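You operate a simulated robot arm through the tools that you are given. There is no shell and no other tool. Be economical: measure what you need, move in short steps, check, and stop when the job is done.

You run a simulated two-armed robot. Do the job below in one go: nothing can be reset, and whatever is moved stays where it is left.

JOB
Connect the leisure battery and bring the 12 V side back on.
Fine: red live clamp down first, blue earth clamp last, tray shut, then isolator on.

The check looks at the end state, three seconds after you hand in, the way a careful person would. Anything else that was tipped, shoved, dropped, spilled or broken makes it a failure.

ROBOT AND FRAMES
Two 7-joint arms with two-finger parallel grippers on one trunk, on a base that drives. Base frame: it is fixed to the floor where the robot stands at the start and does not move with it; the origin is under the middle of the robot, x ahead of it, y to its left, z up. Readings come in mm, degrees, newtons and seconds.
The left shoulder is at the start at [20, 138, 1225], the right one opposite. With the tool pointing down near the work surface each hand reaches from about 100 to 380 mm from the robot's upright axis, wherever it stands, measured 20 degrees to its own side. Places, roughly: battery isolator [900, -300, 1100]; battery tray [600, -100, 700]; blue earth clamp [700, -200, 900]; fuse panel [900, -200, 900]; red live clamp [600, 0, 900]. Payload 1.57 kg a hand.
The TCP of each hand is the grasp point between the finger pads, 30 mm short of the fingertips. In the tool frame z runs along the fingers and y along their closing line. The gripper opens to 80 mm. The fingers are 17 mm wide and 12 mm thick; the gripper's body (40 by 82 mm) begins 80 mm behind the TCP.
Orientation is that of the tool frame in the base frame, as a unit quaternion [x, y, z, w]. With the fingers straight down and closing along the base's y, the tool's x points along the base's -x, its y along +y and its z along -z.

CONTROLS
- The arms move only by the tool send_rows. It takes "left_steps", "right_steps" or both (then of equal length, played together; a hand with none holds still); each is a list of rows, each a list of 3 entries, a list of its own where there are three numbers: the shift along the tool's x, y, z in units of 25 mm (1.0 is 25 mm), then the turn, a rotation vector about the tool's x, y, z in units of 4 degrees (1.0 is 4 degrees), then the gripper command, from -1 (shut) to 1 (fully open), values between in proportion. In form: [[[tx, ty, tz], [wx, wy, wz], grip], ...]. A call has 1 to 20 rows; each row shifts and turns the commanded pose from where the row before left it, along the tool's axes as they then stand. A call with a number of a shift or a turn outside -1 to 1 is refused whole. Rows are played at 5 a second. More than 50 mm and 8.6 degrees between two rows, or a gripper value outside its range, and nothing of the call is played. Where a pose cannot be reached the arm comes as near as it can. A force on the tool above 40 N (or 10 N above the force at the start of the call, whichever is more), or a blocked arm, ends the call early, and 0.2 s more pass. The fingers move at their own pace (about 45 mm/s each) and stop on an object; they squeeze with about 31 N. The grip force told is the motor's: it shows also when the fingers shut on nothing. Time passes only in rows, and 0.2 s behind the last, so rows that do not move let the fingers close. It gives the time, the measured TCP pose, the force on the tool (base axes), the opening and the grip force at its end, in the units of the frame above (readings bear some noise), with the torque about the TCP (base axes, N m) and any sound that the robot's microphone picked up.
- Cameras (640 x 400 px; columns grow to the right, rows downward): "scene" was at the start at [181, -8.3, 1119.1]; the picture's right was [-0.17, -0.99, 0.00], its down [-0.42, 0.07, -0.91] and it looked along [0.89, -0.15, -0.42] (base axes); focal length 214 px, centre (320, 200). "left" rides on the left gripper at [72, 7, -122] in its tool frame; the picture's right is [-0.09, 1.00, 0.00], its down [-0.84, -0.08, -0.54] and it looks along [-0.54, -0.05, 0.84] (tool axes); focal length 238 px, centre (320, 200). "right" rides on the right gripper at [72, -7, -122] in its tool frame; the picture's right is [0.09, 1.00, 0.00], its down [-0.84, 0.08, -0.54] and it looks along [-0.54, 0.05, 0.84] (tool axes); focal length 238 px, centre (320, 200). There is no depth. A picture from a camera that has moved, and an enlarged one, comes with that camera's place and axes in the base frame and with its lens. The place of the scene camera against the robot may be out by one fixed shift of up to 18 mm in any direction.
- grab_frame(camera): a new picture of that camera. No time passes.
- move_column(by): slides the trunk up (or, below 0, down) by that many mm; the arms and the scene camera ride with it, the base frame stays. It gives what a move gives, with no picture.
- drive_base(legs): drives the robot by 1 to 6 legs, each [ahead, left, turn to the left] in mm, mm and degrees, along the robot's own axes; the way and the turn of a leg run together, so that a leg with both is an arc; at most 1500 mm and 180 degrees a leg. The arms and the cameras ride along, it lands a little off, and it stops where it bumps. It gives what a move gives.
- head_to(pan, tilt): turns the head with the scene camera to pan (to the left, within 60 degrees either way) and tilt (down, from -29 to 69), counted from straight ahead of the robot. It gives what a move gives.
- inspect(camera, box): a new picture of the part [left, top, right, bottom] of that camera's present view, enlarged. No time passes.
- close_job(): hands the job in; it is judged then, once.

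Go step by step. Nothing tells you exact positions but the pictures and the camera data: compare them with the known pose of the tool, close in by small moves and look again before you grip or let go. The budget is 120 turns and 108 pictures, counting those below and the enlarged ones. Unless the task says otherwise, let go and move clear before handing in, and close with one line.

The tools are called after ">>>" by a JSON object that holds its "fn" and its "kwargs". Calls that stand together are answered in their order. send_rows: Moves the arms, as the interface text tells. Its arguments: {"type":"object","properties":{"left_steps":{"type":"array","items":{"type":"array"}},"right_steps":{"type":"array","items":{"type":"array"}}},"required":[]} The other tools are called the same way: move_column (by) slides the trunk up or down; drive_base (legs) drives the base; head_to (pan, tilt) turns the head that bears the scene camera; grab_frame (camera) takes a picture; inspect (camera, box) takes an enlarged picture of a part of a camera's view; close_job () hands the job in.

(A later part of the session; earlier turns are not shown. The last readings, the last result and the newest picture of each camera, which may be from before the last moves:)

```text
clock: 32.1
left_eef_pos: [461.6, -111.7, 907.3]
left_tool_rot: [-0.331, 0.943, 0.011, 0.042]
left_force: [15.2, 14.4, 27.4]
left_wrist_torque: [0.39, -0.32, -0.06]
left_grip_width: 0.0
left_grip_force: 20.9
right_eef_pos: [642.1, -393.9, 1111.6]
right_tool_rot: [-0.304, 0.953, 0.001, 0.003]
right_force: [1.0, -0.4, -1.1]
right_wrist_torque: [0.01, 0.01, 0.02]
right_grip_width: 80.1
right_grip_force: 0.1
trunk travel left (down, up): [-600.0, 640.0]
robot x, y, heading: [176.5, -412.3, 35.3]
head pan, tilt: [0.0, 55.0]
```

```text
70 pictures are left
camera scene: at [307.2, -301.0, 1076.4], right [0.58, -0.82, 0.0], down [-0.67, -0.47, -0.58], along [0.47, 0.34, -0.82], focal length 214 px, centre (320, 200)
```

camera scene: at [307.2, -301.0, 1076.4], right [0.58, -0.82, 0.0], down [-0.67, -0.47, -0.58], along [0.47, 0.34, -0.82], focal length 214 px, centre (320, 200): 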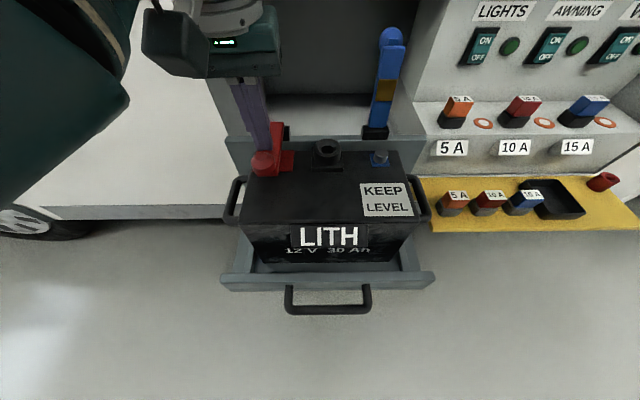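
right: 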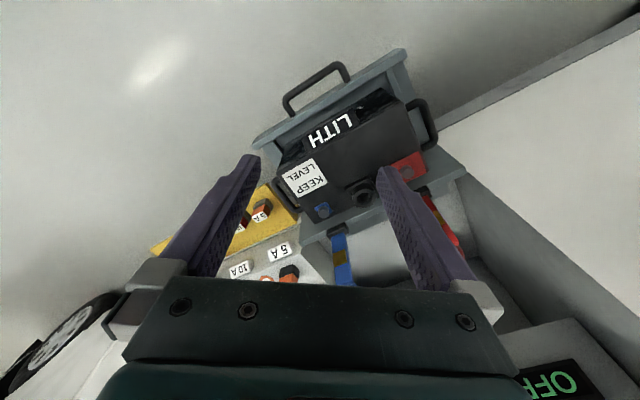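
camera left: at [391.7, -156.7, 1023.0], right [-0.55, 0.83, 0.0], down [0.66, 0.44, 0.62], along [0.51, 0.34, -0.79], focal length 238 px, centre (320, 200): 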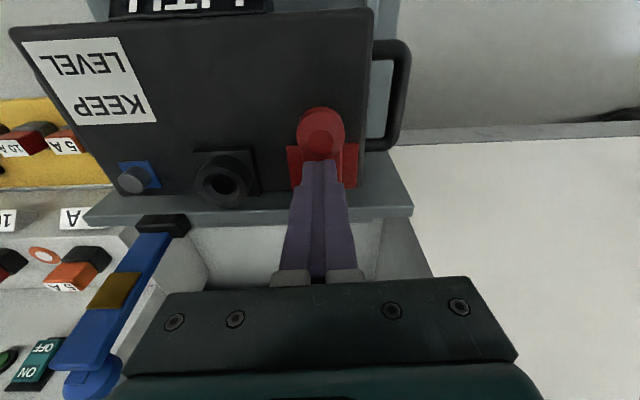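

Contact is on the van-side flank of the ball. Lift, shift back 14 mm, press again from straight above.

>>> {"fn": "send_rows", "kwargs": {"left_steps": [[[0, 0, -0.7], [0, 0, 0], -1], [[0.6, 0, 0], [0, 0, 0], -1], [[0, 0, 0.3], [0, 0, 0], -1], [[0, 0, 0.2], [0, 0, 0], -1], [[0, 0, 0.2], [0, 0, 0], -1], [[0, 0, 0.2], [0, 0, 0], -1], [[0, 0, 0.2], [0, 0, 0], -1], [[0, 0, 0.2], [0, 0, 0], -1], [[0, 0, 0], [0, 0, 0], -1]]}}

>>> {"fn": "grab_frame", "kwargs": {"camera": "left"}}

```text
clock: 33.1
left_eef_pos: [445.5, -115.2, 914.6]
left_tool_rot: [-0.339, 0.94, 0.018, 0.048]
left_force: [5.1, -8.6, 27.9]
left_wrist_torque: [-0.29, -0.28, -0.03]
left_grip_width: 0.0
left_grip_force: 21.2
right_eef_pos: [639.8, -396.3, 1110.4]
right_tool_rot: [-0.304, 0.953, -0.001, 0.0]
right_force: [0.4, -0.2, -0.3]
right_wrist_torque: [-0.02, 0.04, 0.0]
right_grip_width: 79.7
right_grip_force: 0.0
trunk travel left (down, up): [-600.0, 640.0]
robot x, y, heading: [172.5, -410.7, 35.3]
head pan, tilt: [0.0, 55.0]
stopped in row 5 (left hand): the force on the tool passed its limit at 51 N (the readings are from after the stop); the commanded pose is now the measured one
```

```text
69 pictures are left
camera left: at [377.0, -162.4, 1029.3], right [-0.56, 0.83, 0.01], down [0.65, 0.44, 0.62], along [0.51, 0.36, -0.78], focal length 238 px, centre (320, 200)
```

left: 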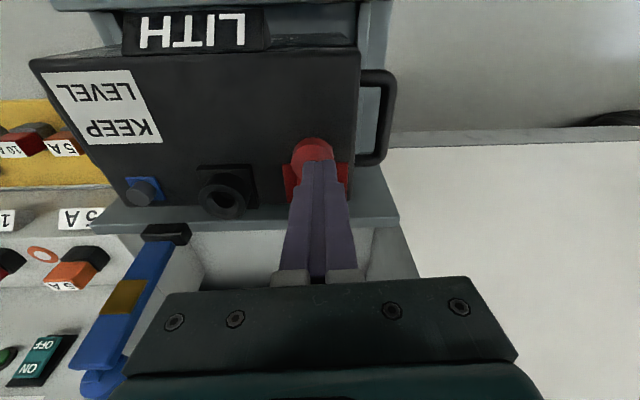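

The lever resists like a solid stop. I'll withdraw upward and outward and inspect whether it sits on the post.

>>> {"fn": "send_rows", "kwargs": {"left_steps": [[[0, 0, -0.8], [0, 0, 0], -1], [[0, 0.8, 0], [0, 0, 0], -1], [[0, 0.8, 0], [0, 0, 0], -1], [[0, 0.8, 0], [0, 0, 0], -1], [[0, 0.8, 0], [0, 0, 0], -1]]}}

>>> {"fn": "inspect", "kwargs": {"camera": "scene", "box": [220, 100, 320, 162]}}

>>> {"fn": "grab_frame", "kwargs": {"camera": "left"}}

```text
clock: 34.4
left_eef_pos: [387.3, -56.8, 930.6]
left_tool_rot: [-0.34, 0.939, 0.017, 0.041]
left_force: [0.8, 1.0, 0.0]
left_wrist_torque: [-0.01, 0.02, 0.01]
left_grip_width: 0.0
left_grip_force: 21.4
right_eef_pos: [635.1, -396.6, 1110.2]
right_tool_rot: [-0.304, 0.953, 0.0, 0.0]
right_force: [0.3, -0.8, -0.3]
right_wrist_torque: [0.03, 0.03, 0.0]
right_grip_width: 80.2
right_grip_force: 0.1
trunk travel left (down, up): [-600.0, 640.0]
robot x, y, heading: [172.6, -410.0, 35.3]
head pan, tilt: [0.0, 55.0]
```

```text
6.40 times, centred on (270, 131) of scene
camera zoom: at [303.0, -304.8, 1075.2], right [0.58, -0.82, 0.0], down [-0.67, -0.47, -0.57], along [0.47, 0.33, -0.82], focal length 1373 px, centre (640, 642)
```

zoom: 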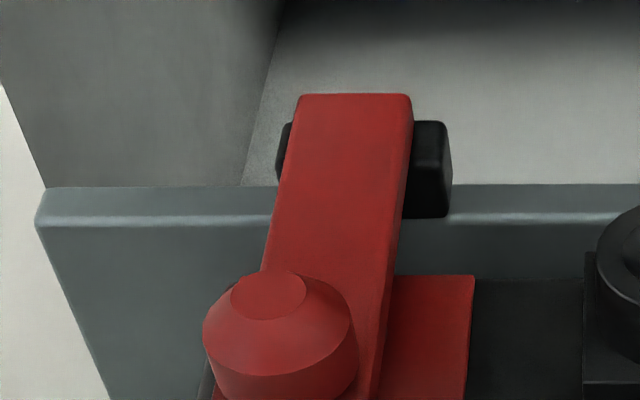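

```text
67 pictures are left
camera left: at [320.1, -103.6, 1046.7], right [-0.57, 0.82, 0.01], down [0.65, 0.44, 0.61], along [0.5, 0.35, -0.79], focal length 238 px, centre (320, 200)
```

left: 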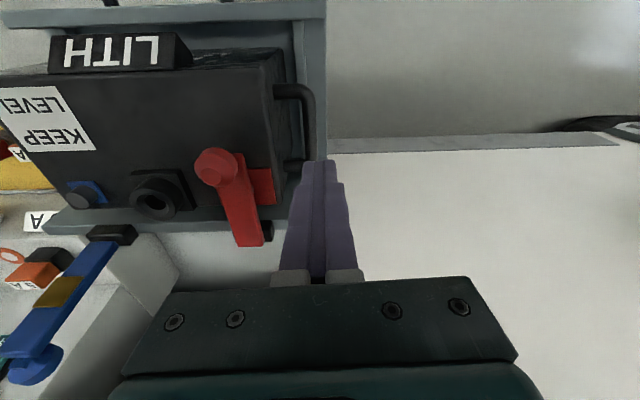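

>>> {"fn": "grab_frame", "kwargs": {"camera": "right"}}

>>> {"fn": "inspect", "kwargs": {"camera": "left", "box": [170, 130, 300, 260]}}

```text
66 pictures are left
camera right: at [582.0, -444.2, 1231.8], right [-0.65, 0.76, 0.0], down [0.64, 0.55, 0.54], along [0.41, 0.35, -0.84], focal length 238 px, centre (320, 200)
```

right: 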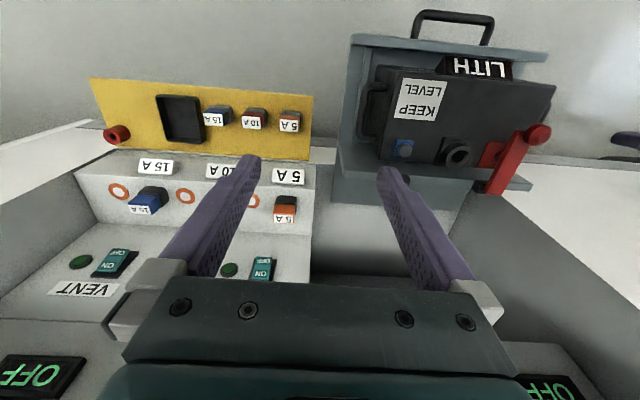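

```text
3.08 times, centred on (235, 195) of left
camera zoom: at [320.1, -103.6, 1046.7], right [-0.57, 0.82, 0.01], down [0.65, 0.44, 0.61], along [0.5, 0.35, -0.79], focal length 733 px, centre (582, 215)
```

zoom: 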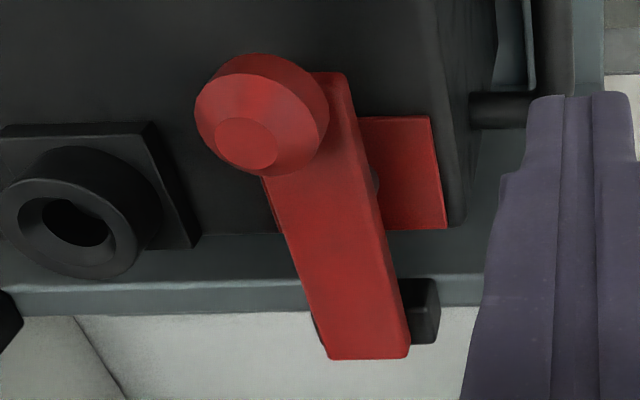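

>>> {"fn": "inspect", "kwargs": {"camera": "right", "box": [430, 100, 570, 210]}}

```text
3.64 times, centred on (500, 155) of right
camera zoom: at [582.0, -444.2, 1231.8], right [-0.65, 0.76, 0.0], down [0.64, 0.55, 0.54], along [0.41, 0.35, -0.84], focal length 867 px, centre (-334, 364)
```

zoom: 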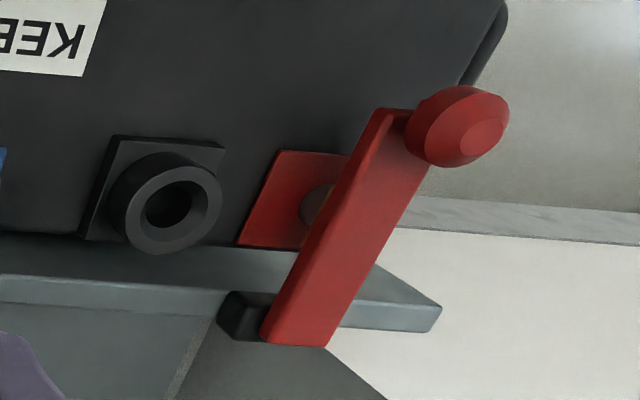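

Triangulating the lever ends: it lies level (front top ≈ 860, rear ≈ 854), resting on its post. Red is down. Now the blue lever with the right hand: pitch 44° and move most of the way in.

>>> {"fn": "send_rows", "kwargs": {"right_steps": [[[0, 0, 0], [0, -1, 0], 1], [[0, 0, 0], [0, -1, 0], 1], [[0, 0, 0], [0, -1, 0], 1], [[0, 0, 0], [0, -1, 0], 1], [[0, 0, 0], [0, -1, 0], 1], [[0, 0, 0], [0, -1, 0], 1], [[0, 0, 0], [0, -1, 0], 1], [[0, 0, 0], [0, -1, 0], 1], [[0, 0, 0], [0, -1, 0], 1], [[0, 0, 0], [0, -1, 0], 1], [[0, 0, 0], [0, -1, 0], 1], [[0.0, 0.9, 0], [0, 0, 0], 1], [[0.0, 0.9, 0], [0, 0, 0], 1], [[0, 0.9, 0], [0, 0, 0], 1], [[0, 0.9, 0], [0, 0, 0], 1], [[0.1, 0.9, 0.6], [0, 0, 0], 1], [[0.1, 0.9, 0.6], [0, 0, 0], 1], [[0.1, 0.9, 0.6], [0, 0, 0], 1]]}}

>>> {"fn": "grab_frame", "kwargs": {"camera": "right"}}

>>> {"fn": "grab_frame", "kwargs": {"camera": "scene"}}

```text
clock: 38.1
left_eef_pos: [387.9, -57.7, 929.8]
left_tool_rot: [-0.34, 0.94, 0.016, 0.041]
left_force: [0.3, 0.2, -0.4]
left_wrist_torque: [0.03, -0.02, -0.03]
left_grip_width: 0.1
left_grip_force: 21.9
right_eef_pos: [566.3, -253.1, 1071.1]
right_tool_rot: [-0.281, 0.884, 0.113, 0.357]
right_force: [-0.4, -0.1, -0.1]
right_wrist_torque: [0.0, -0.04, 0.02]
right_grip_width: 79.9
right_grip_force: 0.0
trunk travel left (down, up): [-600.0, 640.0]
robot x, y, heading: [169.3, -412.1, 34.8]
head pan, tilt: [0.0, 55.0]
```

```text
63 pictures are left
camera right: at [458.9, -338.1, 1108.7], right [-0.63, 0.77, -0.06], down [0.14, 0.19, 0.97], along [0.76, 0.6, -0.23], focal length 238 px, centre (320, 200)
```

right: 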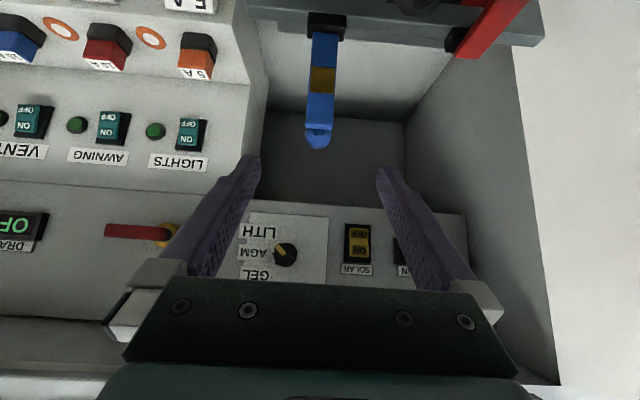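

```text
62 pictures are left
camera scene: at [302.9, -304.7, 1075.2], right [0.58, -0.82, 0.0], down [-0.67, -0.47, -0.57], along [0.47, 0.33, -0.82], focal length 214 px, centre (320, 200)
```

scene: 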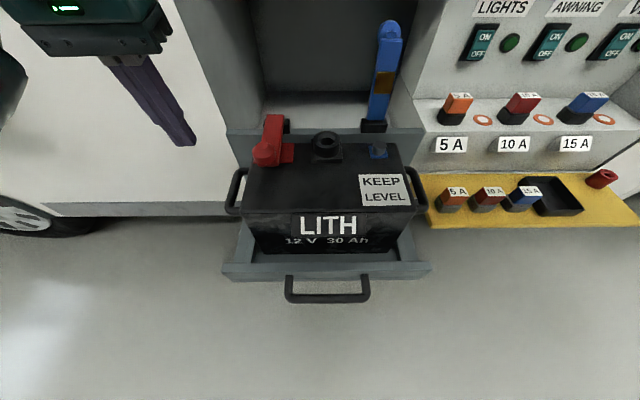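

Blue knob ≈ (544, −98, 967), pivot below; the hand is laterally aligned at Y −98. Advance and grip as with the red one.

>>> {"fn": "send_rows", "kwargs": {"right_steps": [[[0.07, 0, 0.87], [0, 0, 0], 1], [[0.07, 0, 0.87], [0, 0, 0], 1], [[0.07, 0, 0.87], [0, 0, 0], 1], [[0.07, 0, 0.87], [0, 0, 0], 1], [[0.07, 0, 0.87], [0, 0, 0], 1], [[0.07, 0, 0.87], [0, 0, 0], 1]]}}

>>> {"fn": "grab_frame", "kwargs": {"camera": "right"}}

```text
clock: 39.5
left_eef_pos: [386.5, -56.6, 929.4]
left_tool_rot: [-0.339, 0.94, 0.016, 0.041]
left_force: [0.2, 1.1, 0.4]
left_wrist_torque: [-0.03, 0.0, -0.04]
left_grip_width: 0.0
left_grip_force: 21.6
right_eef_pos: [634.5, -205.6, 971.1]
right_tool_rot: [-0.282, 0.883, 0.113, 0.357]
right_force: [0.6, 1.0, 1.0]
right_wrist_torque: [0.02, 0.01, 0.03]
right_grip_width: 80.1
right_grip_force: 0.0
trunk travel left (down, up): [-600.0, 640.0]
robot x, y, heading: [175.8, -409.4, 35.3]
head pan, tilt: [0.0, 55.0]
```

```text
61 pictures are left
camera right: at [527.3, -289.9, 1008.3], right [-0.63, 0.77, -0.06], down [0.14, 0.19, 0.97], along [0.76, 0.6, -0.23], focal length 238 px, centre (320, 200)
```

right: 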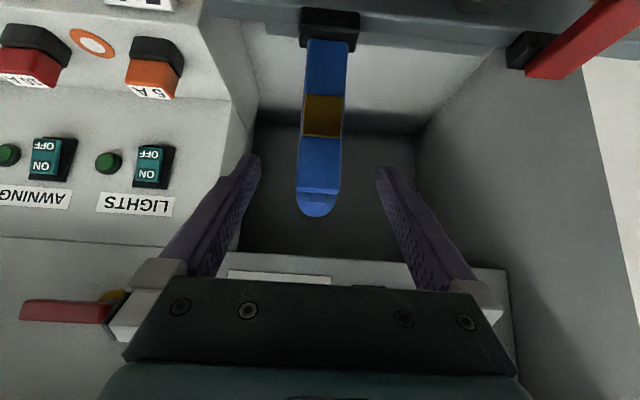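

>>> {"fn": "send_rows", "kwargs": {"right_steps": [[[0.07, 0, 0.87], [0, 0, 0], 1], [[0.07, 0, 0.87], [0, 0, 0], 1], [[0, 0, 0], [0, 0, 0], -1], [[0, 0, 0], [0, 0, 0], -1], [[0, 0, 0], [0, 0, 0], -1], [[0, 0, 0], [0, 0, 0], -1], [[0, 0, 0], [0, 0, 0], -1]]}}

>>> {"fn": "grab_frame", "kwargs": {"camera": "right"}}

```text
clock: 41.1
left_eef_pos: [387.9, -57.2, 929.7]
left_tool_rot: [-0.339, 0.94, 0.015, 0.041]
left_force: [0.4, -0.3, 0.0]
left_wrist_torque: [0.0, 0.01, -0.01]
left_grip_width: 0.0
left_grip_force: 21.4
right_eef_pos: [657.9, -189.1, 936.3]
right_tool_rot: [-0.281, 0.884, 0.112, 0.356]
right_force: [4.8, -4.4, -2.3]
right_wrist_torque: [0.37, 0.07, 0.11]
right_grip_width: 31.5
right_grip_force: 33.3
trunk travel left (down, up): [-600.0, 640.0]
robot x, y, heading: [172.0, -411.4, 35.4]
head pan, tilt: [0.0, 55.0]
```

```text
60 pictures are left
camera right: at [550.2, -274.0, 974.2], right [-0.63, 0.77, -0.07], down [0.14, 0.2, 0.97], along [0.77, 0.6, -0.23], focal length 238 px, centre (320, 200)
```

right: 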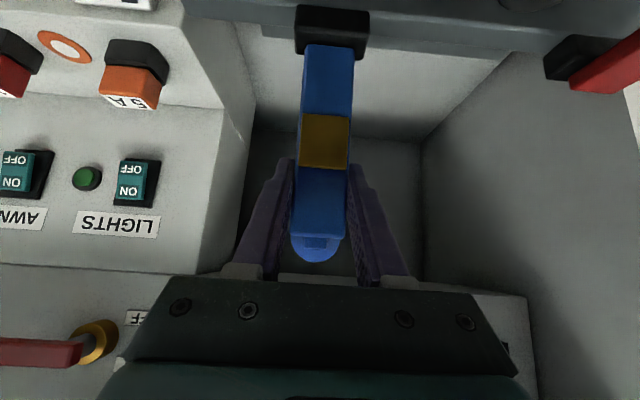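

Gripped (31.5 mm). Swing the blue lever through the same arc.

>>> {"fn": "send_rows", "kwargs": {"right_steps": [[[0.312, 0, -0.463], [0, 0, 0], -1], [[0.373, 0, -0.414], [0, 0, 0], -1], [[0.427, 0, -0.358], [0, 0, 0], -1], [[0.474, 0, -0.296], [0, 0, 0], -1], [[0.51, 0, -0.226], [0, 0, 0], -1], [[0.536, 0, -0.153], [0, 0, 0], -1], [[0.553, 0, -0.078], [0, 0, 0], -1], [[0.558, 0, 0], [0, 0, 0], -1], [[0.553, 0, 0.078], [0, 0, 0], -1], [[0.538, 0, 0.154], [0, 0, 0], -1], [[0, 0, 0], [0, 0, 0], -1]]}}

>>> {"fn": "grab_frame", "kwargs": {"camera": "right"}}

>>> {"fn": "grab_frame", "kwargs": {"camera": "scene"}}

```text
clock: 43.5
left_eef_pos: [389.9, -57.5, 931.2]
left_tool_rot: [-0.341, 0.939, 0.015, 0.042]
left_force: [-0.4, 0.0, 0.0]
left_wrist_torque: [-0.01, 0.01, 0.03]
left_grip_width: 0.3
left_grip_force: 21.3
right_eef_pos: [563.7, -258.3, 885.0]
right_tool_rot: [-0.281, 0.883, 0.112, 0.358]
right_force: [7.3, -3.4, 8.6]
right_wrist_torque: [0.78, -0.69, 0.13]
right_grip_width: 31.1
right_grip_force: 40.8
trunk travel left (down, up): [-600.0, 640.0]
robot x, y, heading: [170.3, -412.7, 35.3]
head pan, tilt: [0.0, 55.0]
```

```text
59 pictures are left
camera right: at [456.6, -342.4, 922.9], right [-0.63, 0.77, -0.07], down [0.14, 0.2, 0.97], along [0.76, 0.6, -0.23], focal length 238 px, centre (320, 200)
```

right: 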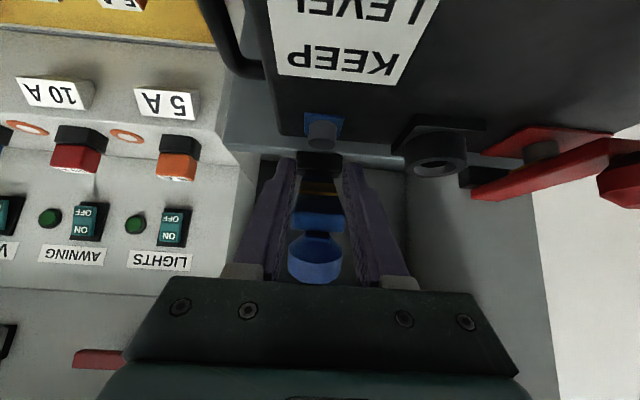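

```text
58 pictures are left
camera scene: at [305.0, -305.2, 1075.5], right [0.58, -0.82, 0.0], down [-0.67, -0.47, -0.57], along [0.47, 0.33, -0.82], focal length 214 px, centre (320, 200)
```

scene: 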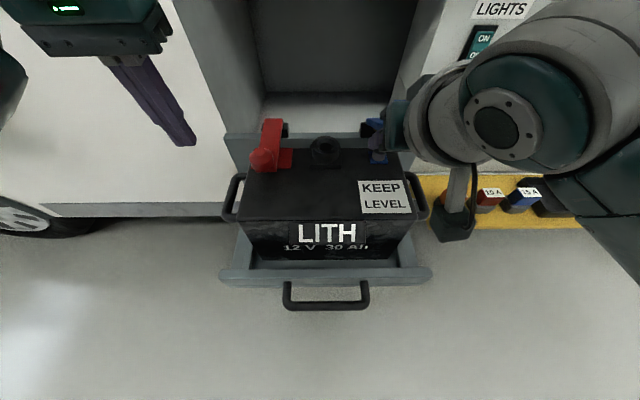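

Great view of red lever: let me zoom there while continuing is safe.

>>> {"fn": "inspect", "kwargs": {"camera": "right", "box": [440, 90, 640, 230]}}

```text
2.86 times, centred on (540, 160) of right
camera zoom: at [456.6, -342.4, 922.9], right [-0.63, 0.77, -0.07], down [0.14, 0.2, 0.97], along [0.76, 0.6, -0.23], focal length 681 px, centre (-309, 314)
```

zoom: 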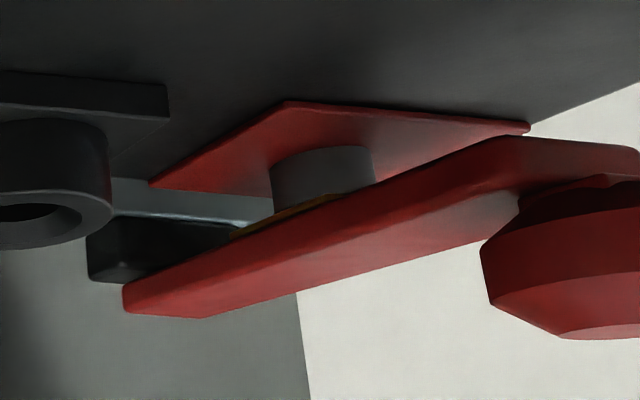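

The red post touches the gold contact — red is seated. Continue the blue lever to nearly flat.

>>> {"fn": "send_rows", "kwargs": {"right_steps": [[[0.51, 0, 0.217], [0, 0, 0], -1], [[0.477, 0, 0.288], [0, 0, 0], -1], [[0.17, 0, 0.13], [0, 0, 0], -1], [[0.16, 0, 0.13], [0, 0, 0], -1], [[0, 0, 0], [0, 0, 0], -1]]}}

>>> {"fn": "grab_frame", "kwargs": {"camera": "right"}}

```text
clock: 44.8
left_eef_pos: [388.3, -57.1, 929.5]
left_tool_rot: [-0.341, 0.939, 0.016, 0.042]
left_force: [0.8, 0.1, -0.1]
left_wrist_torque: [0.02, 0.02, 0.02]
left_grip_width: 0.3
left_grip_force: 20.7
right_eef_pos: [553.1, -262.5, 848.3]
right_tool_rot: [-0.282, 0.884, 0.114, 0.356]
right_force: [0.0, -3.2, 10.6]
right_wrist_torque: [0.06, -0.11, 0.06]
right_grip_width: 0.1
right_grip_force: 21.2
trunk travel left (down, up): [-600.0, 640.0]
robot x, y, heading: [171.3, -413.3, 35.6]
head pan, tilt: [0.0, 55.0]
```

```text
56 pictures are left
camera right: at [445.4, -347.7, 885.6], right [-0.63, 0.77, -0.06], down [0.14, 0.2, 0.97], along [0.76, 0.6, -0.23], focal length 238 px, centre (320, 200)
```

right: 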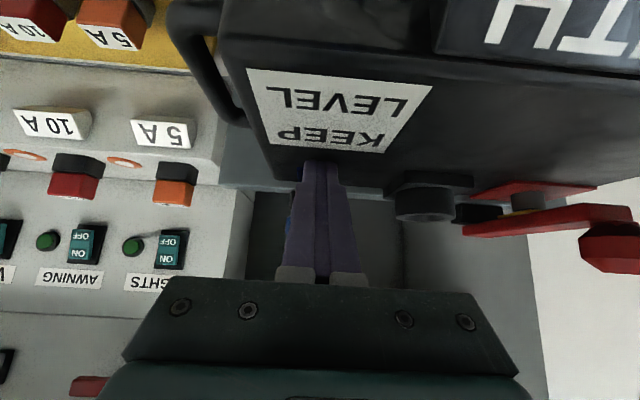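

The pads slipped off the lever end; the closed fingers now seem to press on it. Lift straight up and look.

>>> {"fn": "send_rows", "kwargs": {"right_steps": [[[-0.35, 0, -0.36], [0, 0, 0], -1], [[-0.35, 0, -0.36], [0, 0, 0], -1], [[-0.5, 0, -0.5], [0, 0, 0], -1], [[-0.5, 0, -0.5], [0, 0, 0], -1]]}}

>>> {"fn": "grab_frame", "kwargs": {"camera": "right"}}

>>> {"fn": "grab_frame", "kwargs": {"camera": "scene"}}

```text
clock: 45.8
left_eef_pos: [387.7, -56.5, 930.1]
left_tool_rot: [-0.339, 0.94, 0.015, 0.041]
left_force: [-0.4, -0.5, -0.8]
left_wrist_torque: [0.01, 0.0, -0.01]
left_grip_width: 0.0
left_grip_force: 21.2
right_eef_pos: [553.6, -263.6, 907.7]
right_tool_rot: [-0.281, 0.883, 0.114, 0.358]
right_force: [0.1, 0.5, 0.5]
right_wrist_torque: [-0.01, 0.01, -0.01]
right_grip_width: 0.3
right_grip_force: 21.7
trunk travel left (down, up): [-600.0, 640.0]
robot x, y, heading: [172.3, -412.7, 35.5]
head pan, tilt: [0.0, 55.0]
```

```text
55 pictures are left
camera right: at [445.9, -348.0, 945.3], right [-0.63, 0.77, -0.06], down [0.14, 0.19, 0.97], along [0.76, 0.6, -0.23], focal length 238 px, centre (320, 200)
```

right: 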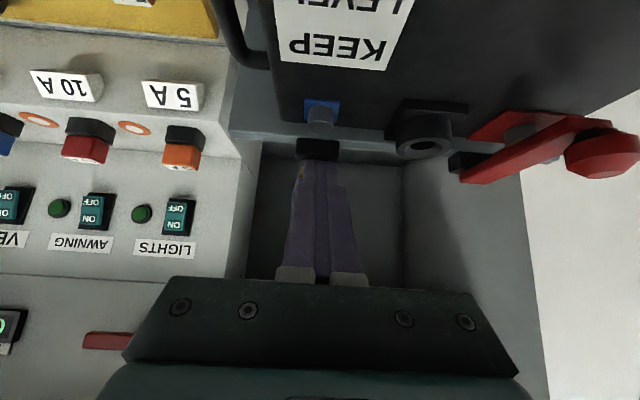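

```text
54 pictures are left
camera scene: at [303.0, -304.8, 1075.2], right [0.58, -0.82, 0.0], down [-0.67, -0.47, -0.57], along [0.47, 0.33, -0.82], focal length 214 px, centre (320, 200)
```

scene: 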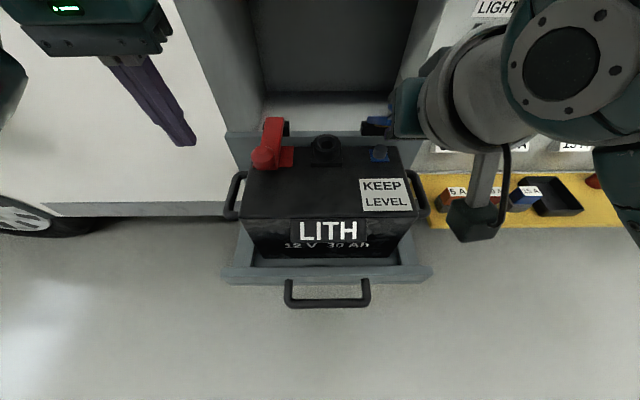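

>>> {"fn": "send_rows", "kwargs": {"right_steps": [[[-0.5, 0, -0.5], [0, 0, 0], 0.9], [[-0.5, 0, -0.5], [0, 0, 0], 0.9], [[-0.5, 0, -0.5], [0, 0, 0], 0.9], [[-0.5, 0, -0.5], [0, 0, 0], 0.9], [[0, 0, 0], [0, 0, 0], 0.9]]}}

>>> {"fn": "grab_frame", "kwargs": {"camera": "right"}}

>>> {"fn": "grab_frame", "kwargs": {"camera": "scene"}}

```text
clock: 47.0
left_eef_pos: [387.2, -58.2, 930.1]
left_tool_rot: [-0.339, 0.94, 0.016, 0.041]
left_force: [-0.7, -0.6, -0.7]
left_wrist_torque: [0.0, -0.01, 0.0]
left_grip_width: 0.1
left_grip_force: 21.7
right_eef_pos: [555.4, -262.8, 979.8]
right_tool_rot: [-0.282, 0.883, 0.113, 0.357]
right_force: [-0.3, -0.2, 0.4]
right_wrist_torque: [0.0, -0.02, 0.0]
right_grip_width: 76.1
right_grip_force: 0.0
trunk travel left (down, up): [-600.0, 640.0]
robot x, y, heading: [169.4, -408.8, 35.1]
head pan, tilt: [0.0, 55.0]
```

```text
53 pictures are left
camera right: at [446.9, -347.5, 1017.3], right [-0.63, 0.77, -0.07], down [0.14, 0.19, 0.97], along [0.76, 0.6, -0.23], focal length 238 px, centre (320, 200)
```

right: 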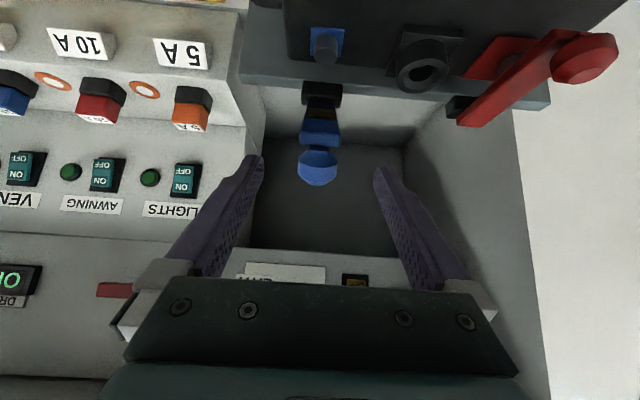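

```text
52 pictures are left
camera scene: at [303.0, -304.9, 1075.2], right [0.58, -0.82, 0.0], down [-0.67, -0.47, -0.57], along [0.47, 0.33, -0.82], focal length 214 px, centre (320, 200)
```

scene: 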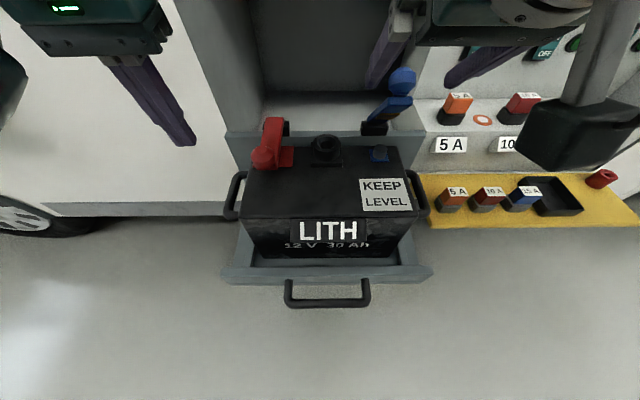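

The blue lever stands at about 40°, held by friction. Regrip it lower, around the knob, and swing on.

>>> {"fn": "send_rows", "kwargs": {"right_steps": [[[0.2, 0, 0.95], [0, 0, 0], 0.9], [[0.2, 0, 0.95], [0, 0, 0], 0.9], [[0.2, 0, 0.95], [0, 0, 0], 0.9], [[0.2, 0, 0.95], [0, 0, 0], 0.9], [[0, 0, 0], [0, 0, 0], -1], [[0, 0, 0], [0, 0, 0], -1], [[0, 0, 0], [0, 0, 0], -1], [[0, 0, 0], [0, 0, 0], -1], [[0, 0, 0], [0, 0, 0], -1]]}}

>>> {"fn": "grab_frame", "kwargs": {"camera": "right"}}

```text
clock: 49.0
left_eef_pos: [389.8, -57.7, 929.1]
left_tool_rot: [-0.339, 0.94, 0.015, 0.041]
left_force: [0.3, 0.7, 0.0]
left_wrist_torque: [0.01, 0.0, 0.01]
left_grip_width: 0.1
left_grip_force: 21.5
right_eef_pos: [598.1, -234.0, 897.1]
right_tool_rot: [-0.281, 0.883, 0.112, 0.358]
right_force: [7.7, -7.2, -3.4]
right_wrist_torque: [1.34, 1.01, 1.59]
right_grip_width: 32.4
right_grip_force: 36.1
trunk travel left (down, up): [-600.0, 640.0]
robot x, y, heading: [173.7, -414.8, 35.1]
head pan, tilt: [0.0, 55.0]
```

```text
51 pictures are left
camera right: at [490.3, -317.8, 934.1], right [-0.63, 0.77, -0.07], down [0.14, 0.2, 0.97], along [0.76, 0.6, -0.23], focal length 238 px, centre (320, 200)
```

right: 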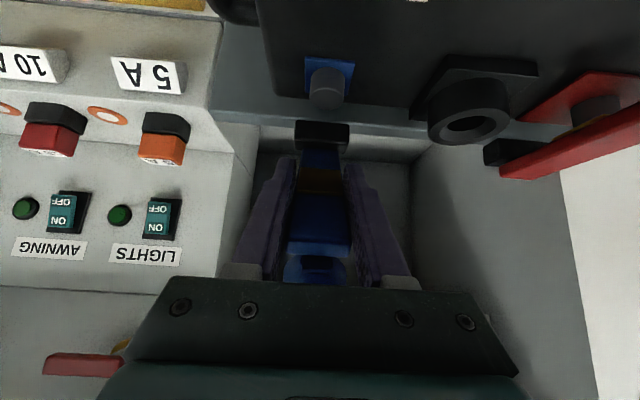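

>>> {"fn": "send_rows", "kwargs": {"right_steps": [[[0.457, 0, -0.016], [0, 0, 0], -1], [[0.457, 0, 0.05], [0, 0, 0], -1], [[0.445, 0, 0.11], [0, 0, 0], -1], [[0.424, 0, 0.17], [0, 0, 0], -1], [[0, 0, 0], [0, 0, 0], -1]]}}

>>> {"fn": "grab_frame", "kwargs": {"camera": "right"}}

```text
clock: 50.1
left_eef_pos: [389.3, -55.8, 930.2]
left_tool_rot: [-0.34, 0.939, 0.016, 0.041]
left_force: [0.4, -0.2, 0.5]
left_wrist_torque: [0.03, -0.01, -0.03]
left_grip_width: 0.0
left_grip_force: 21.1
right_eef_pos: [578.3, -247.5, 859.9]
right_tool_rot: [-0.282, 0.883, 0.113, 0.358]
right_force: [9.1, 2.2, 7.4]
right_wrist_torque: [0.5, -0.53, 0.28]
right_grip_width: 31.6
right_grip_force: 40.4
trunk travel left (down, up): [-600.0, 640.0]
robot x, y, heading: [174.1, -407.3, 35.3]
head pan, tilt: [0.0, 55.0]
```

```text
50 pictures are left
camera right: at [470.2, -332.8, 897.4], right [-0.63, 0.77, -0.07], down [0.14, 0.19, 0.97], along [0.76, 0.6, -0.23], focal length 238 px, centre (320, 200)
```

right: 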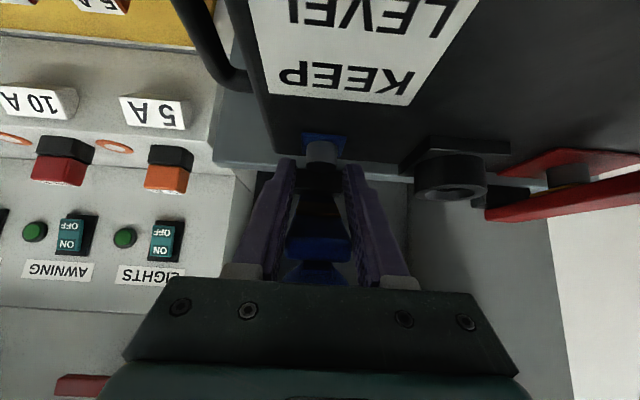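

>>> {"fn": "send_rows", "kwargs": {"right_steps": [[[0.396, 0, 0.23], [0, 0, 0], -1], [[0.1, 0, 0.08], [0, 0, 0], -1], [[0, 0, 0], [0, 0, 0], 0.6], [[0, 0, 0], [0, 0, 0], 0.6], [[0, 0, 0], [0, 0, 0], 0.6], [[-0.56, 0, -0.57], [0, 0, 0], 0.6], [[-0.56, 0, -0.57], [0, 0, 0], 0.6], [[-0.56, 0, -0.57], [0, 0, 0], 0.6], [[0, 0, 0], [0, 0, 0], 0.6]]}}

>>> {"fn": "grab_frame", "kwargs": {"camera": "right"}}

>>> {"fn": "grab_frame", "kwargs": {"camera": "scene"}}

```text
clock: 52.1
left_eef_pos: [388.1, -57.2, 930.0]
left_tool_rot: [-0.34, 0.94, 0.016, 0.041]
left_force: [0.5, 0.2, 0.8]
left_wrist_torque: [-0.03, 0.01, 0.01]
left_grip_width: 0.0
left_grip_force: 21.5
right_eef_pos: [574.9, -249.9, 905.7]
right_tool_rot: [-0.282, 0.884, 0.113, 0.356]
right_force: [-0.4, -0.2, -0.3]
right_wrist_torque: [0.0, -0.01, 0.03]
right_grip_width: 64.0
right_grip_force: 0.0
trunk travel left (down, up): [-600.0, 640.0]
robot x, y, heading: [173.0, -409.4, 35.4]
head pan, tilt: [0.0, 55.0]
```

```text
49 pictures are left
camera right: at [466.9, -334.2, 943.4], right [-0.63, 0.77, -0.06], down [0.14, 0.19, 0.97], along [0.76, 0.6, -0.23], focal length 238 px, centre (320, 200)
```

right: 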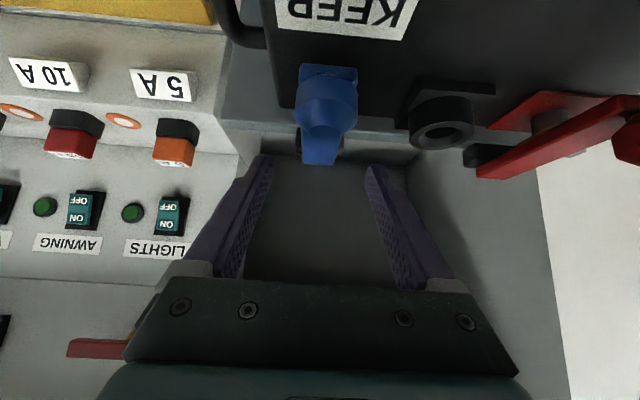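

```text
48 pictures are left
camera scene: at [303.0, -304.9, 1075.1], right [0.58, -0.82, 0.0], down [-0.67, -0.47, -0.57], along [0.47, 0.33, -0.82], focal length 214 px, centre (320, 200)
```

scene: 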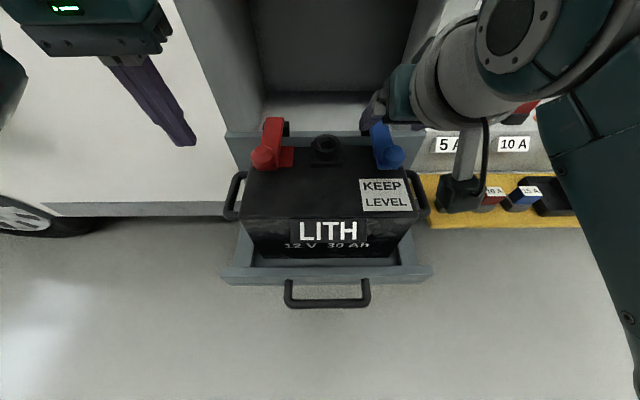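

The blue lever is down like the red one. I'll press its knob once with closed fingertips to seat it.

>>> {"fn": "send_rows", "kwargs": {"right_steps": [[[-0.7, 0, -0.72], [0, 0, 0], -1], [[0.72, 0, -0.7], [0, 0, 0], -1], [[0.72, 0, -0.7], [0, 0, 0], -1], [[0, 0, 0], [0, 0, 0], -1], [[0, 0, 0], [0, 0, 0], -1], [[0.22, 0, 0.23], [0, 0, 0], -1], [[0.14, 0, 0.14], [0, 0, 0], -1], [[0.083, 0, 0.086], [0, 0, 0], -1], [[0.083, 0, 0.086], [0, 0, 0], -1], [[0.083, 0, 0.086], [0, 0, 0], -1], [[0.083, 0, 0.086], [0, 0, 0], -1]]}}

>>> {"fn": "grab_frame", "kwargs": {"camera": "right"}}

```text
clock: 54.5
left_eef_pos: [389.1, -57.8, 930.8]
left_tool_rot: [-0.341, 0.939, 0.016, 0.041]
left_force: [-1.0, 0.3, 0.8]
left_wrist_torque: [0.01, 0.0, 0.01]
left_grip_width: 0.0
left_grip_force: 21.0
right_eef_pos: [535.2, -277.9, 909.9]
right_tool_rot: [-0.281, 0.881, 0.115, 0.362]
right_force: [-1.8, -1.8, 24.9]
right_wrist_torque: [0.07, -0.33, 0.19]
right_grip_width: 0.0
right_grip_force: 21.3
trunk travel left (down, up): [-600.0, 640.0]
robot x, y, heading: [174.4, -410.2, 35.3]
head pan, tilt: [0.0, 55.0]
```

```text
47 pictures are left
camera right: at [426.7, -362.6, 946.4], right [-0.63, 0.77, -0.06], down [0.13, 0.19, 0.97], along [0.77, 0.6, -0.22], focal length 238 px, centre (320, 200)
```

right: 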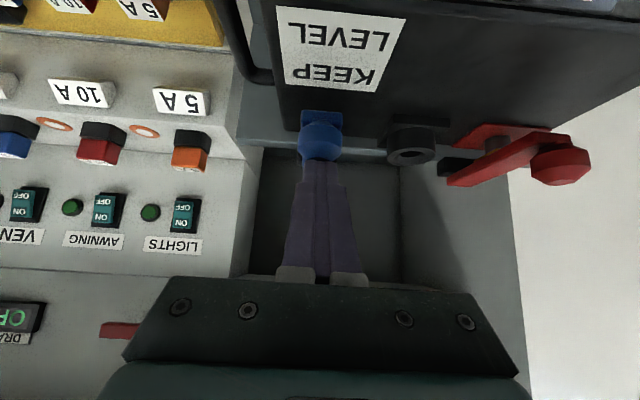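

Blue seated with the same height and resistance as red. Now withdraw the right hand up and turn it downwards, then look at the tray front.

>>> {"fn": "send_rows", "kwargs": {"right_steps": [[[-0.6, 0, -0.6], [0, 0, 0], -1], [[-0.6, 0, -0.6], [0, 0, 0], -1], [[-0.6, 0, -0.6], [0, 0, 0], -1], [[0, -0.5, 0], [0, 1, 0], -1], [[0, -0.5, 0], [0, 1, 0], -1], [[0, -0.5, 0], [0, 1, 0], -1], [[0, 0, 0], [0, 1, 0], -1], [[0, 0, 0], [0, 1, 0], -1], [[0, 0, 0], [0, 1, 0], -1], [[0, 0, 0], [0, 1, 0], -1], [[0, 0, 0], [0, 1, 0], -1], [[0, 0, 0], [0, 1, 0], -1], [[0, 0, 0], [0, 1, 0], -1], [[0, 0, 0], [0, 1, 0], -1]]}}

>>> {"fn": "grab_frame", "kwargs": {"camera": "right"}}

>>> {"fn": "grab_frame", "kwargs": {"camera": "scene"}}

```text
clock: 57.5
left_eef_pos: [388.0, -57.0, 931.0]
left_tool_rot: [-0.34, 0.939, 0.015, 0.041]
left_force: [0.0, 0.7, -0.7]
left_wrist_torque: [-0.01, -0.03, 0.02]
left_grip_width: 0.0
left_grip_force: 21.1
right_eef_pos: [579.6, -302.2, 938.5]
right_tool_rot: [-0.299, 0.954, -0.007, 0.002]
right_force: [-0.1, 1.0, 0.4]
right_wrist_torque: [-0.01, -0.02, 0.0]
right_grip_width: 0.2
right_grip_force: 21.3
right hand out of reach, approached as far as the arm can: row 10, 11, 12, 13, 14
trunk travel left (down, up): [-600.0, 640.0]
robot x, y, heading: [171.5, -411.9, 35.3]
head pan, tilt: [0.0, 55.0]
```

```text
46 pictures are left
camera right: at [523.4, -347.4, 1061.0], right [-0.64, 0.77, -0.02], down [0.64, 0.55, 0.54], along [0.42, 0.34, -0.84], focal length 238 px, centre (320, 200)
```

right: 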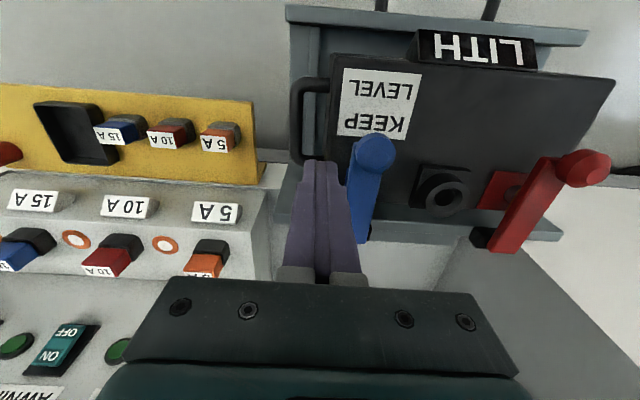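

```text
45 pictures are left
camera scene: at [303.1, -304.7, 1075.3], right [0.58, -0.82, 0.0], down [-0.67, -0.47, -0.57], along [0.47, 0.33, -0.82], focal length 214 px, centre (320, 200)
```

scene: 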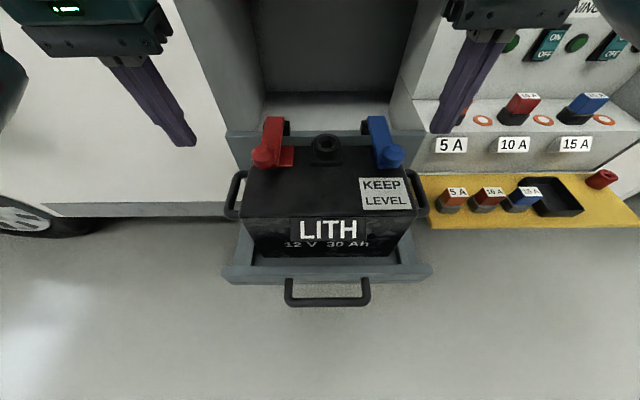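

Both levers sit symmetrically over their posts. Now I'll back off 250 mm so the hands come in front of the tray, and view the front.

>>> {"fn": "drive_base", "kwargs": {"legs": [[-250, 0, 0]]}}

>>> {"fn": "grab_frame", "kwargs": {"camera": "scene"}}

>>> {"fn": "grab_frame", "kwargs": {"camera": "right"}}

```text
clock: 59.4
left_eef_pos: [185.9, -201.8, 929.6]
left_tool_rot: [-0.337, 0.941, 0.016, 0.041]
left_force: [-0.1, -0.6, 0.1]
left_wrist_torque: [-0.04, 0.0, -0.02]
left_grip_width: 0.1
left_grip_force: 21.7
right_eef_pos: [376.9, -446.1, 938.2]
right_tool_rot: [-0.296, 0.955, -0.007, 0.002]
right_force: [0.4, -0.4, 0.3]
right_wrist_torque: [0.0, 0.0, 0.0]
right_grip_width: 0.0
right_grip_force: 21.4
trunk travel left (down, up): [-600.0, 640.0]
robot x, y, heading: [-33.7, -555.7, 35.2]
head pan, tilt: [0.0, 55.0]
```

```text
44 pictures are left
camera scene: at [99.9, -448.6, 1074.8], right [0.58, -0.81, 0.0], down [-0.67, -0.48, -0.57], along [0.46, 0.33, -0.82], focal length 214 px, centre (320, 200)
```

scene: 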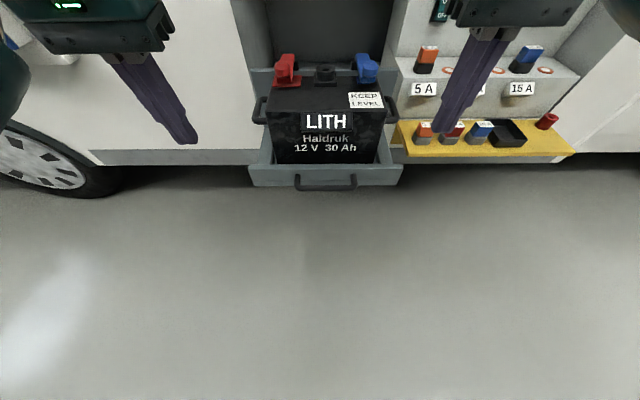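

```text
43 pictures are left
camera right: at [320.4, -492.4, 1060.8], right [-0.64, 0.77, -0.01], down [0.64, 0.54, 0.54], along [0.42, 0.34, -0.84], focal length 238 px, centre (320, 200)
```

right: 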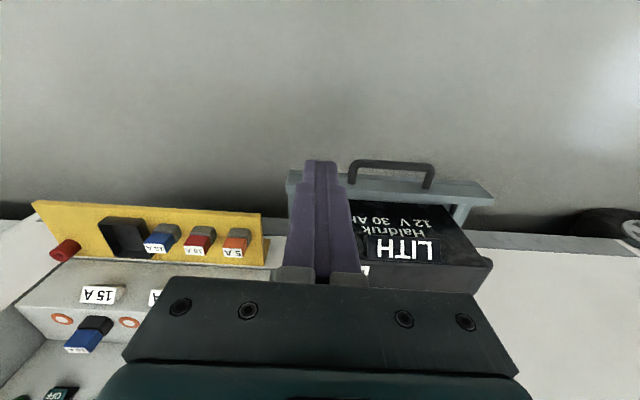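

Triangulated: tray front plate at X≈507, z≈652–728, spanning Y≈±175; handle bar at X≈482, z≈695. I'll lower the trunk 200 mm, then tilt both closed hands forward and bring them to Y≈±95.

>>> {"fn": "move_column", "kwargs": {"by": -190}}

>>> {"fn": "send_rows", "kwargs": {"left_steps": [[[0, -0.55, 0], [0, -1, 0], -1], [[0, -0.55, 0], [0, -1, 0], -1], [[0, -0.55, 0], [0, -1, 0], -1], [[0, -0.55, 0], [0, -1, 0], -1], [[0, -0.55, 0], [0, -1, 0], -1], [[0, 0, 0], [0, -1, 0], -1], [[0, 0, 0], [0, -1, 0], -1], [[0, 0, 0], [0, -1, 0], -1], [[0, 0, 0], [0, -1, 0], -1], [[0, 0, 0], [0, -1, 0], -1]], "right_steps": [[[0, 0.4, 0], [0, -1, 0], -1], [[0, 0.4, 0], [0, -1, 0], -1], [[0, 0.4, 0], [0, -1, 0], -1], [[0, 0.4, 0], [0, -1, 0], -1], [[0, 0.4, 0], [0, -1, 0], -1], [[0, 0, 0], [0, -1, 0], -1], [[0, 0, 0], [0, -1, 0], -1], [[0, 0, 0], [0, -1, 0], -1], [[0, 0, 0], [0, -1, 0], -1], [[0, 0, 0], [0, -1, 0], -1]]}}

>>> {"fn": "grab_frame", "kwargs": {"camera": "scene"}}

>>> {"fn": "grab_frame", "kwargs": {"camera": "right"}}

```text
clock: 61.5
left_eef_pos: [186.1, -201.2, 740.3]
left_tool_rot: [-0.339, 0.94, 0.018, 0.041]
left_force: [0.6, -0.3, 0.3]
left_wrist_torque: [-0.01, 0.02, 0.0]
left_grip_width: 0.0
left_grip_force: 21.5
right_eef_pos: [378.2, -448.4, 748.0]
right_tool_rot: [-0.296, 0.955, -0.009, 0.003]
right_force: [-0.1, 0.1, 0.9]
right_wrist_torque: [-0.04, 0.0, 0.02]
right_grip_width: 0.1
right_grip_force: 21.6
trunk travel left (down, up): [-410.0, 830.0]
robot x, y, heading: [-31.9, -554.8, 35.2]
head pan, tilt: [0.0, 55.0]
```

```text
clock: 63.6
left_eef_pos: [224.0, -239.2, 740.6]
left_tool_rot: [-0.305, 0.868, 0.154, 0.36]
left_force: [0.2, -0.6, 0.8]
left_wrist_torque: [-0.01, -0.01, 0.02]
left_grip_width: 0.0
left_grip_force: 21.0
right_eef_pos: [362.8, -417.7, 748.2]
right_tool_rot: [-0.282, 0.893, 0.073, 0.343]
right_force: [0.5, -0.2, 0.1]
right_wrist_torque: [-0.03, 0.03, -0.03]
right_grip_width: 0.0
right_grip_force: 21.3
trunk travel left (down, up): [-410.0, 830.0]
robot x, y, heading: [-31.1, -556.1, 35.0]
head pan, tilt: [0.0, 55.0]
```

```text
42 pictures are left
camera scene: at [100.0, -449.1, 885.1], right [0.58, -0.82, 0.0], down [-0.67, -0.47, -0.57], along [0.47, 0.33, -0.82], focal length 214 px, centre (320, 200)
```

scene: 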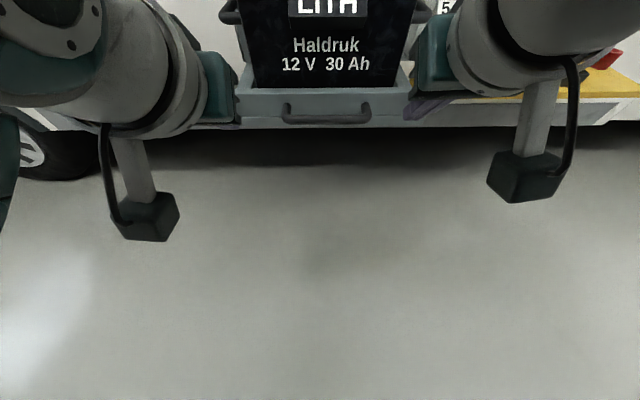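

```text
41 pictures are left
camera right: at [253.7, -496.6, 793.4], right [-0.61, 0.79, -0.12], down [0.16, 0.27, 0.95], along [0.78, 0.56, -0.28], focal length 238 px, centre (320, 200)
```

right: 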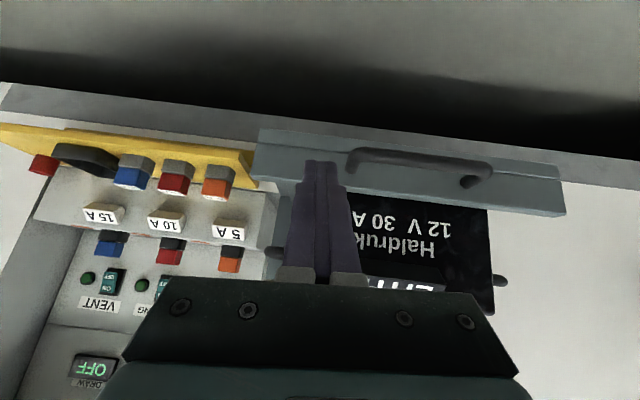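

Both hands are about 85 mm short of the plate. Lower them to plate mid-height and advance most of the gap.

>>> {"fn": "send_rows", "kwargs": {"left_steps": [[[0.55, 0, 0.53], [0, 0, 0], -1], [[-0.6, 0, 0.62], [0, 0, 0], -1], [[-0.6, 0, 0.62], [0, 0, 0], -1], [[-0.6, 0, 0.62], [0, 0, 0], -1], [[0, 0, 0], [0, 0, 0], -1]], "right_steps": [[[0.657, 0, 0.754], [0, 0, 0], -1], [[-0.65, 0, 0.57], [0, 0, 0], -1], [[-0.65, 0, 0.57], [0, 0, 0], -1], [[-0.65, 0, 0.57], [0, 0, 0], -1], [[0, 0, 0], [0, 0, 0], -1]]}}

>>> {"fn": "grab_frame", "kwargs": {"camera": "right"}}

>>> {"fn": "grab_frame", "kwargs": {"camera": "left"}}

>>> {"fn": "grab_frame", "kwargs": {"camera": "scene"}}

```text
clock: 64.8
left_eef_pos: [274.1, -207.4, 717.8]
left_tool_rot: [-0.309, 0.87, 0.14, 0.357]
left_force: [-0.7, 0.1, 0.1]
left_wrist_torque: [-0.01, -0.03, -0.04]
left_grip_width: 0.0
left_grip_force: 21.8
right_eef_pos: [403.8, -373.2, 721.8]
right_tool_rot: [-0.28, 0.897, 0.092, 0.329]
right_force: [-0.1, 0.6, 0.3]
right_wrist_torque: [0.0, 0.03, 0.01]
right_grip_width: 0.0
right_grip_force: 21.2
trunk travel left (down, up): [-410.0, 830.0]
robot x, y, heading: [-33.2, -553.8, 35.1]
head pan, tilt: [0.0, 55.0]
```

```text
40 pictures are left
camera right: at [296.5, -452.4, 768.5], right [-0.62, 0.78, -0.08], down [0.19, 0.24, 0.95], along [0.76, 0.57, -0.3], focal length 238 px, centre (320, 200)
```

right: 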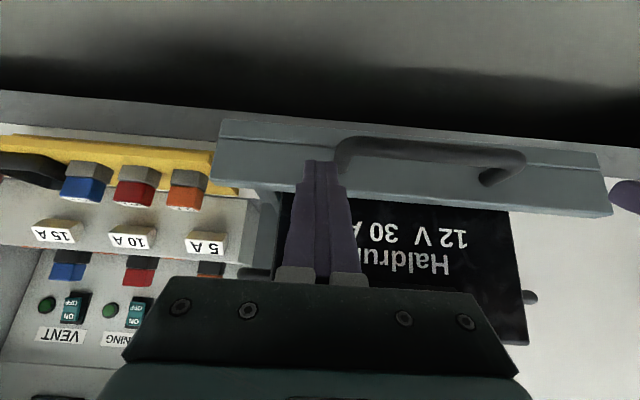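

```text
39 pictures are left
camera left: at [165.1, -288.6, 753.8], right [-0.58, 0.81, 0.09], down [0.22, 0.05, 0.97], along [0.78, 0.59, -0.21], focal length 238 px, centre (320, 200)
```

left: 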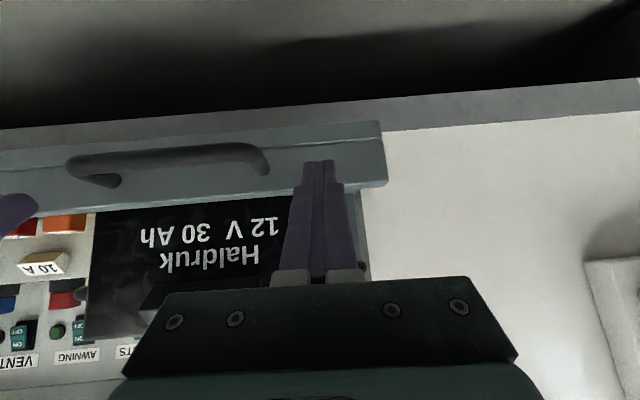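

```text
38 pictures are left
camera scene: at [100.1, -449.1, 885.1], right [0.58, -0.82, 0.0], down [-0.67, -0.47, -0.57], along [0.47, 0.33, -0.82], focal length 214 px, centre (320, 200)
```

scene: 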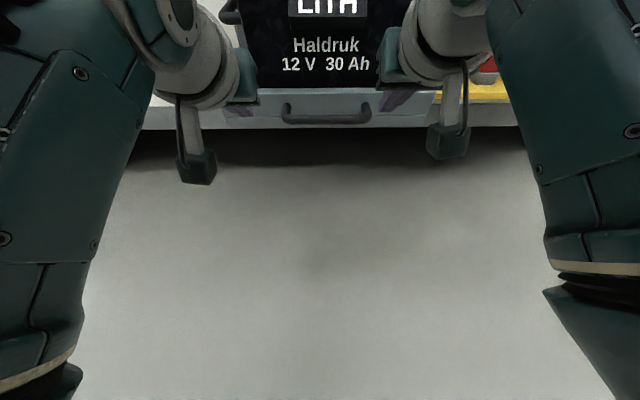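

>>> {"fn": "send_rows", "kwargs": {"left_steps": [[[-0.29, 0, 0.28], [0, 0, 0], -1], [[-0.29, 0, 0.28], [0, 0, 0], -1], [[-0.29, 0, 0.28], [0, 0, 0], -1], [[-0.29, 0, 0.28], [0, 0, 0], -1], [[-0.29, 0, 0.28], [0, 0, 0], -1], [[-0.29, 0, 0.28], [0, 0, 0], -1], [[0, 0, 0], [0, 0, 0], -1]], "right_steps": [[[-0.31, 0, 0.26], [0, 0, 0], -1], [[-0.31, 0, 0.26], [0, 0, 0], -1], [[-0.31, 0, 0.26], [0, 0, 0], -1], [[-0.31, 0, 0.26], [0, 0, 0], -1], [[-0.31, 0, 0.26], [0, 0, 0], -1], [[-0.31, 0, 0.26], [0, 0, 0], -1], [[0, 0, 0], [0, 0, 0], -1]]}}

>>> {"fn": "grab_frame", "kwargs": {"camera": "scene"}}

```text
clock: 66.5
left_eef_pos: [326.2, -175.4, 722.1]
left_tool_rot: [-0.313, 0.869, 0.13, 0.36]
left_force: [0.1, -0.7, -0.4]
left_wrist_torque: [0.0, -0.02, 0.01]
left_grip_width: 0.1
left_grip_force: 21.2
right_eef_pos: [453.0, -335.3, 720.7]
right_tool_rot: [-0.281, 0.897, 0.095, 0.328]
right_force: [-1.1, 0.2, 1.3]
right_wrist_torque: [0.01, -0.03, 0.02]
right_grip_width: 0.0
right_grip_force: 21.2
trunk travel left (down, up): [-410.0, 830.0]
robot x, y, heading: [-30.9, -554.3, 35.4]
head pan, tilt: [0.0, 55.0]
```

```text
37 pictures are left
camera scene: at [100.5, -448.7, 885.2], right [0.58, -0.82, 0.0], down [-0.67, -0.47, -0.57], along [0.47, 0.33, -0.82], focal length 214 px, centre (320, 200)
```

scene: 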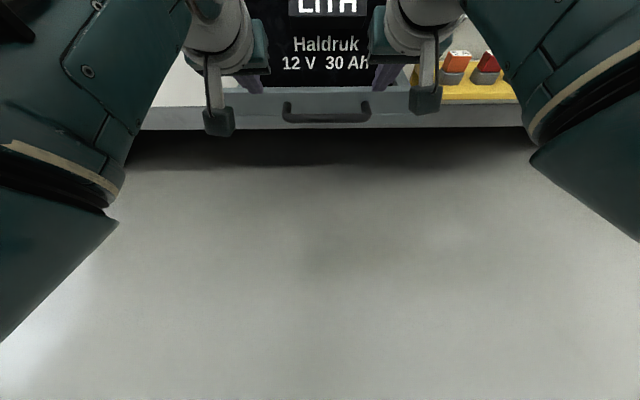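

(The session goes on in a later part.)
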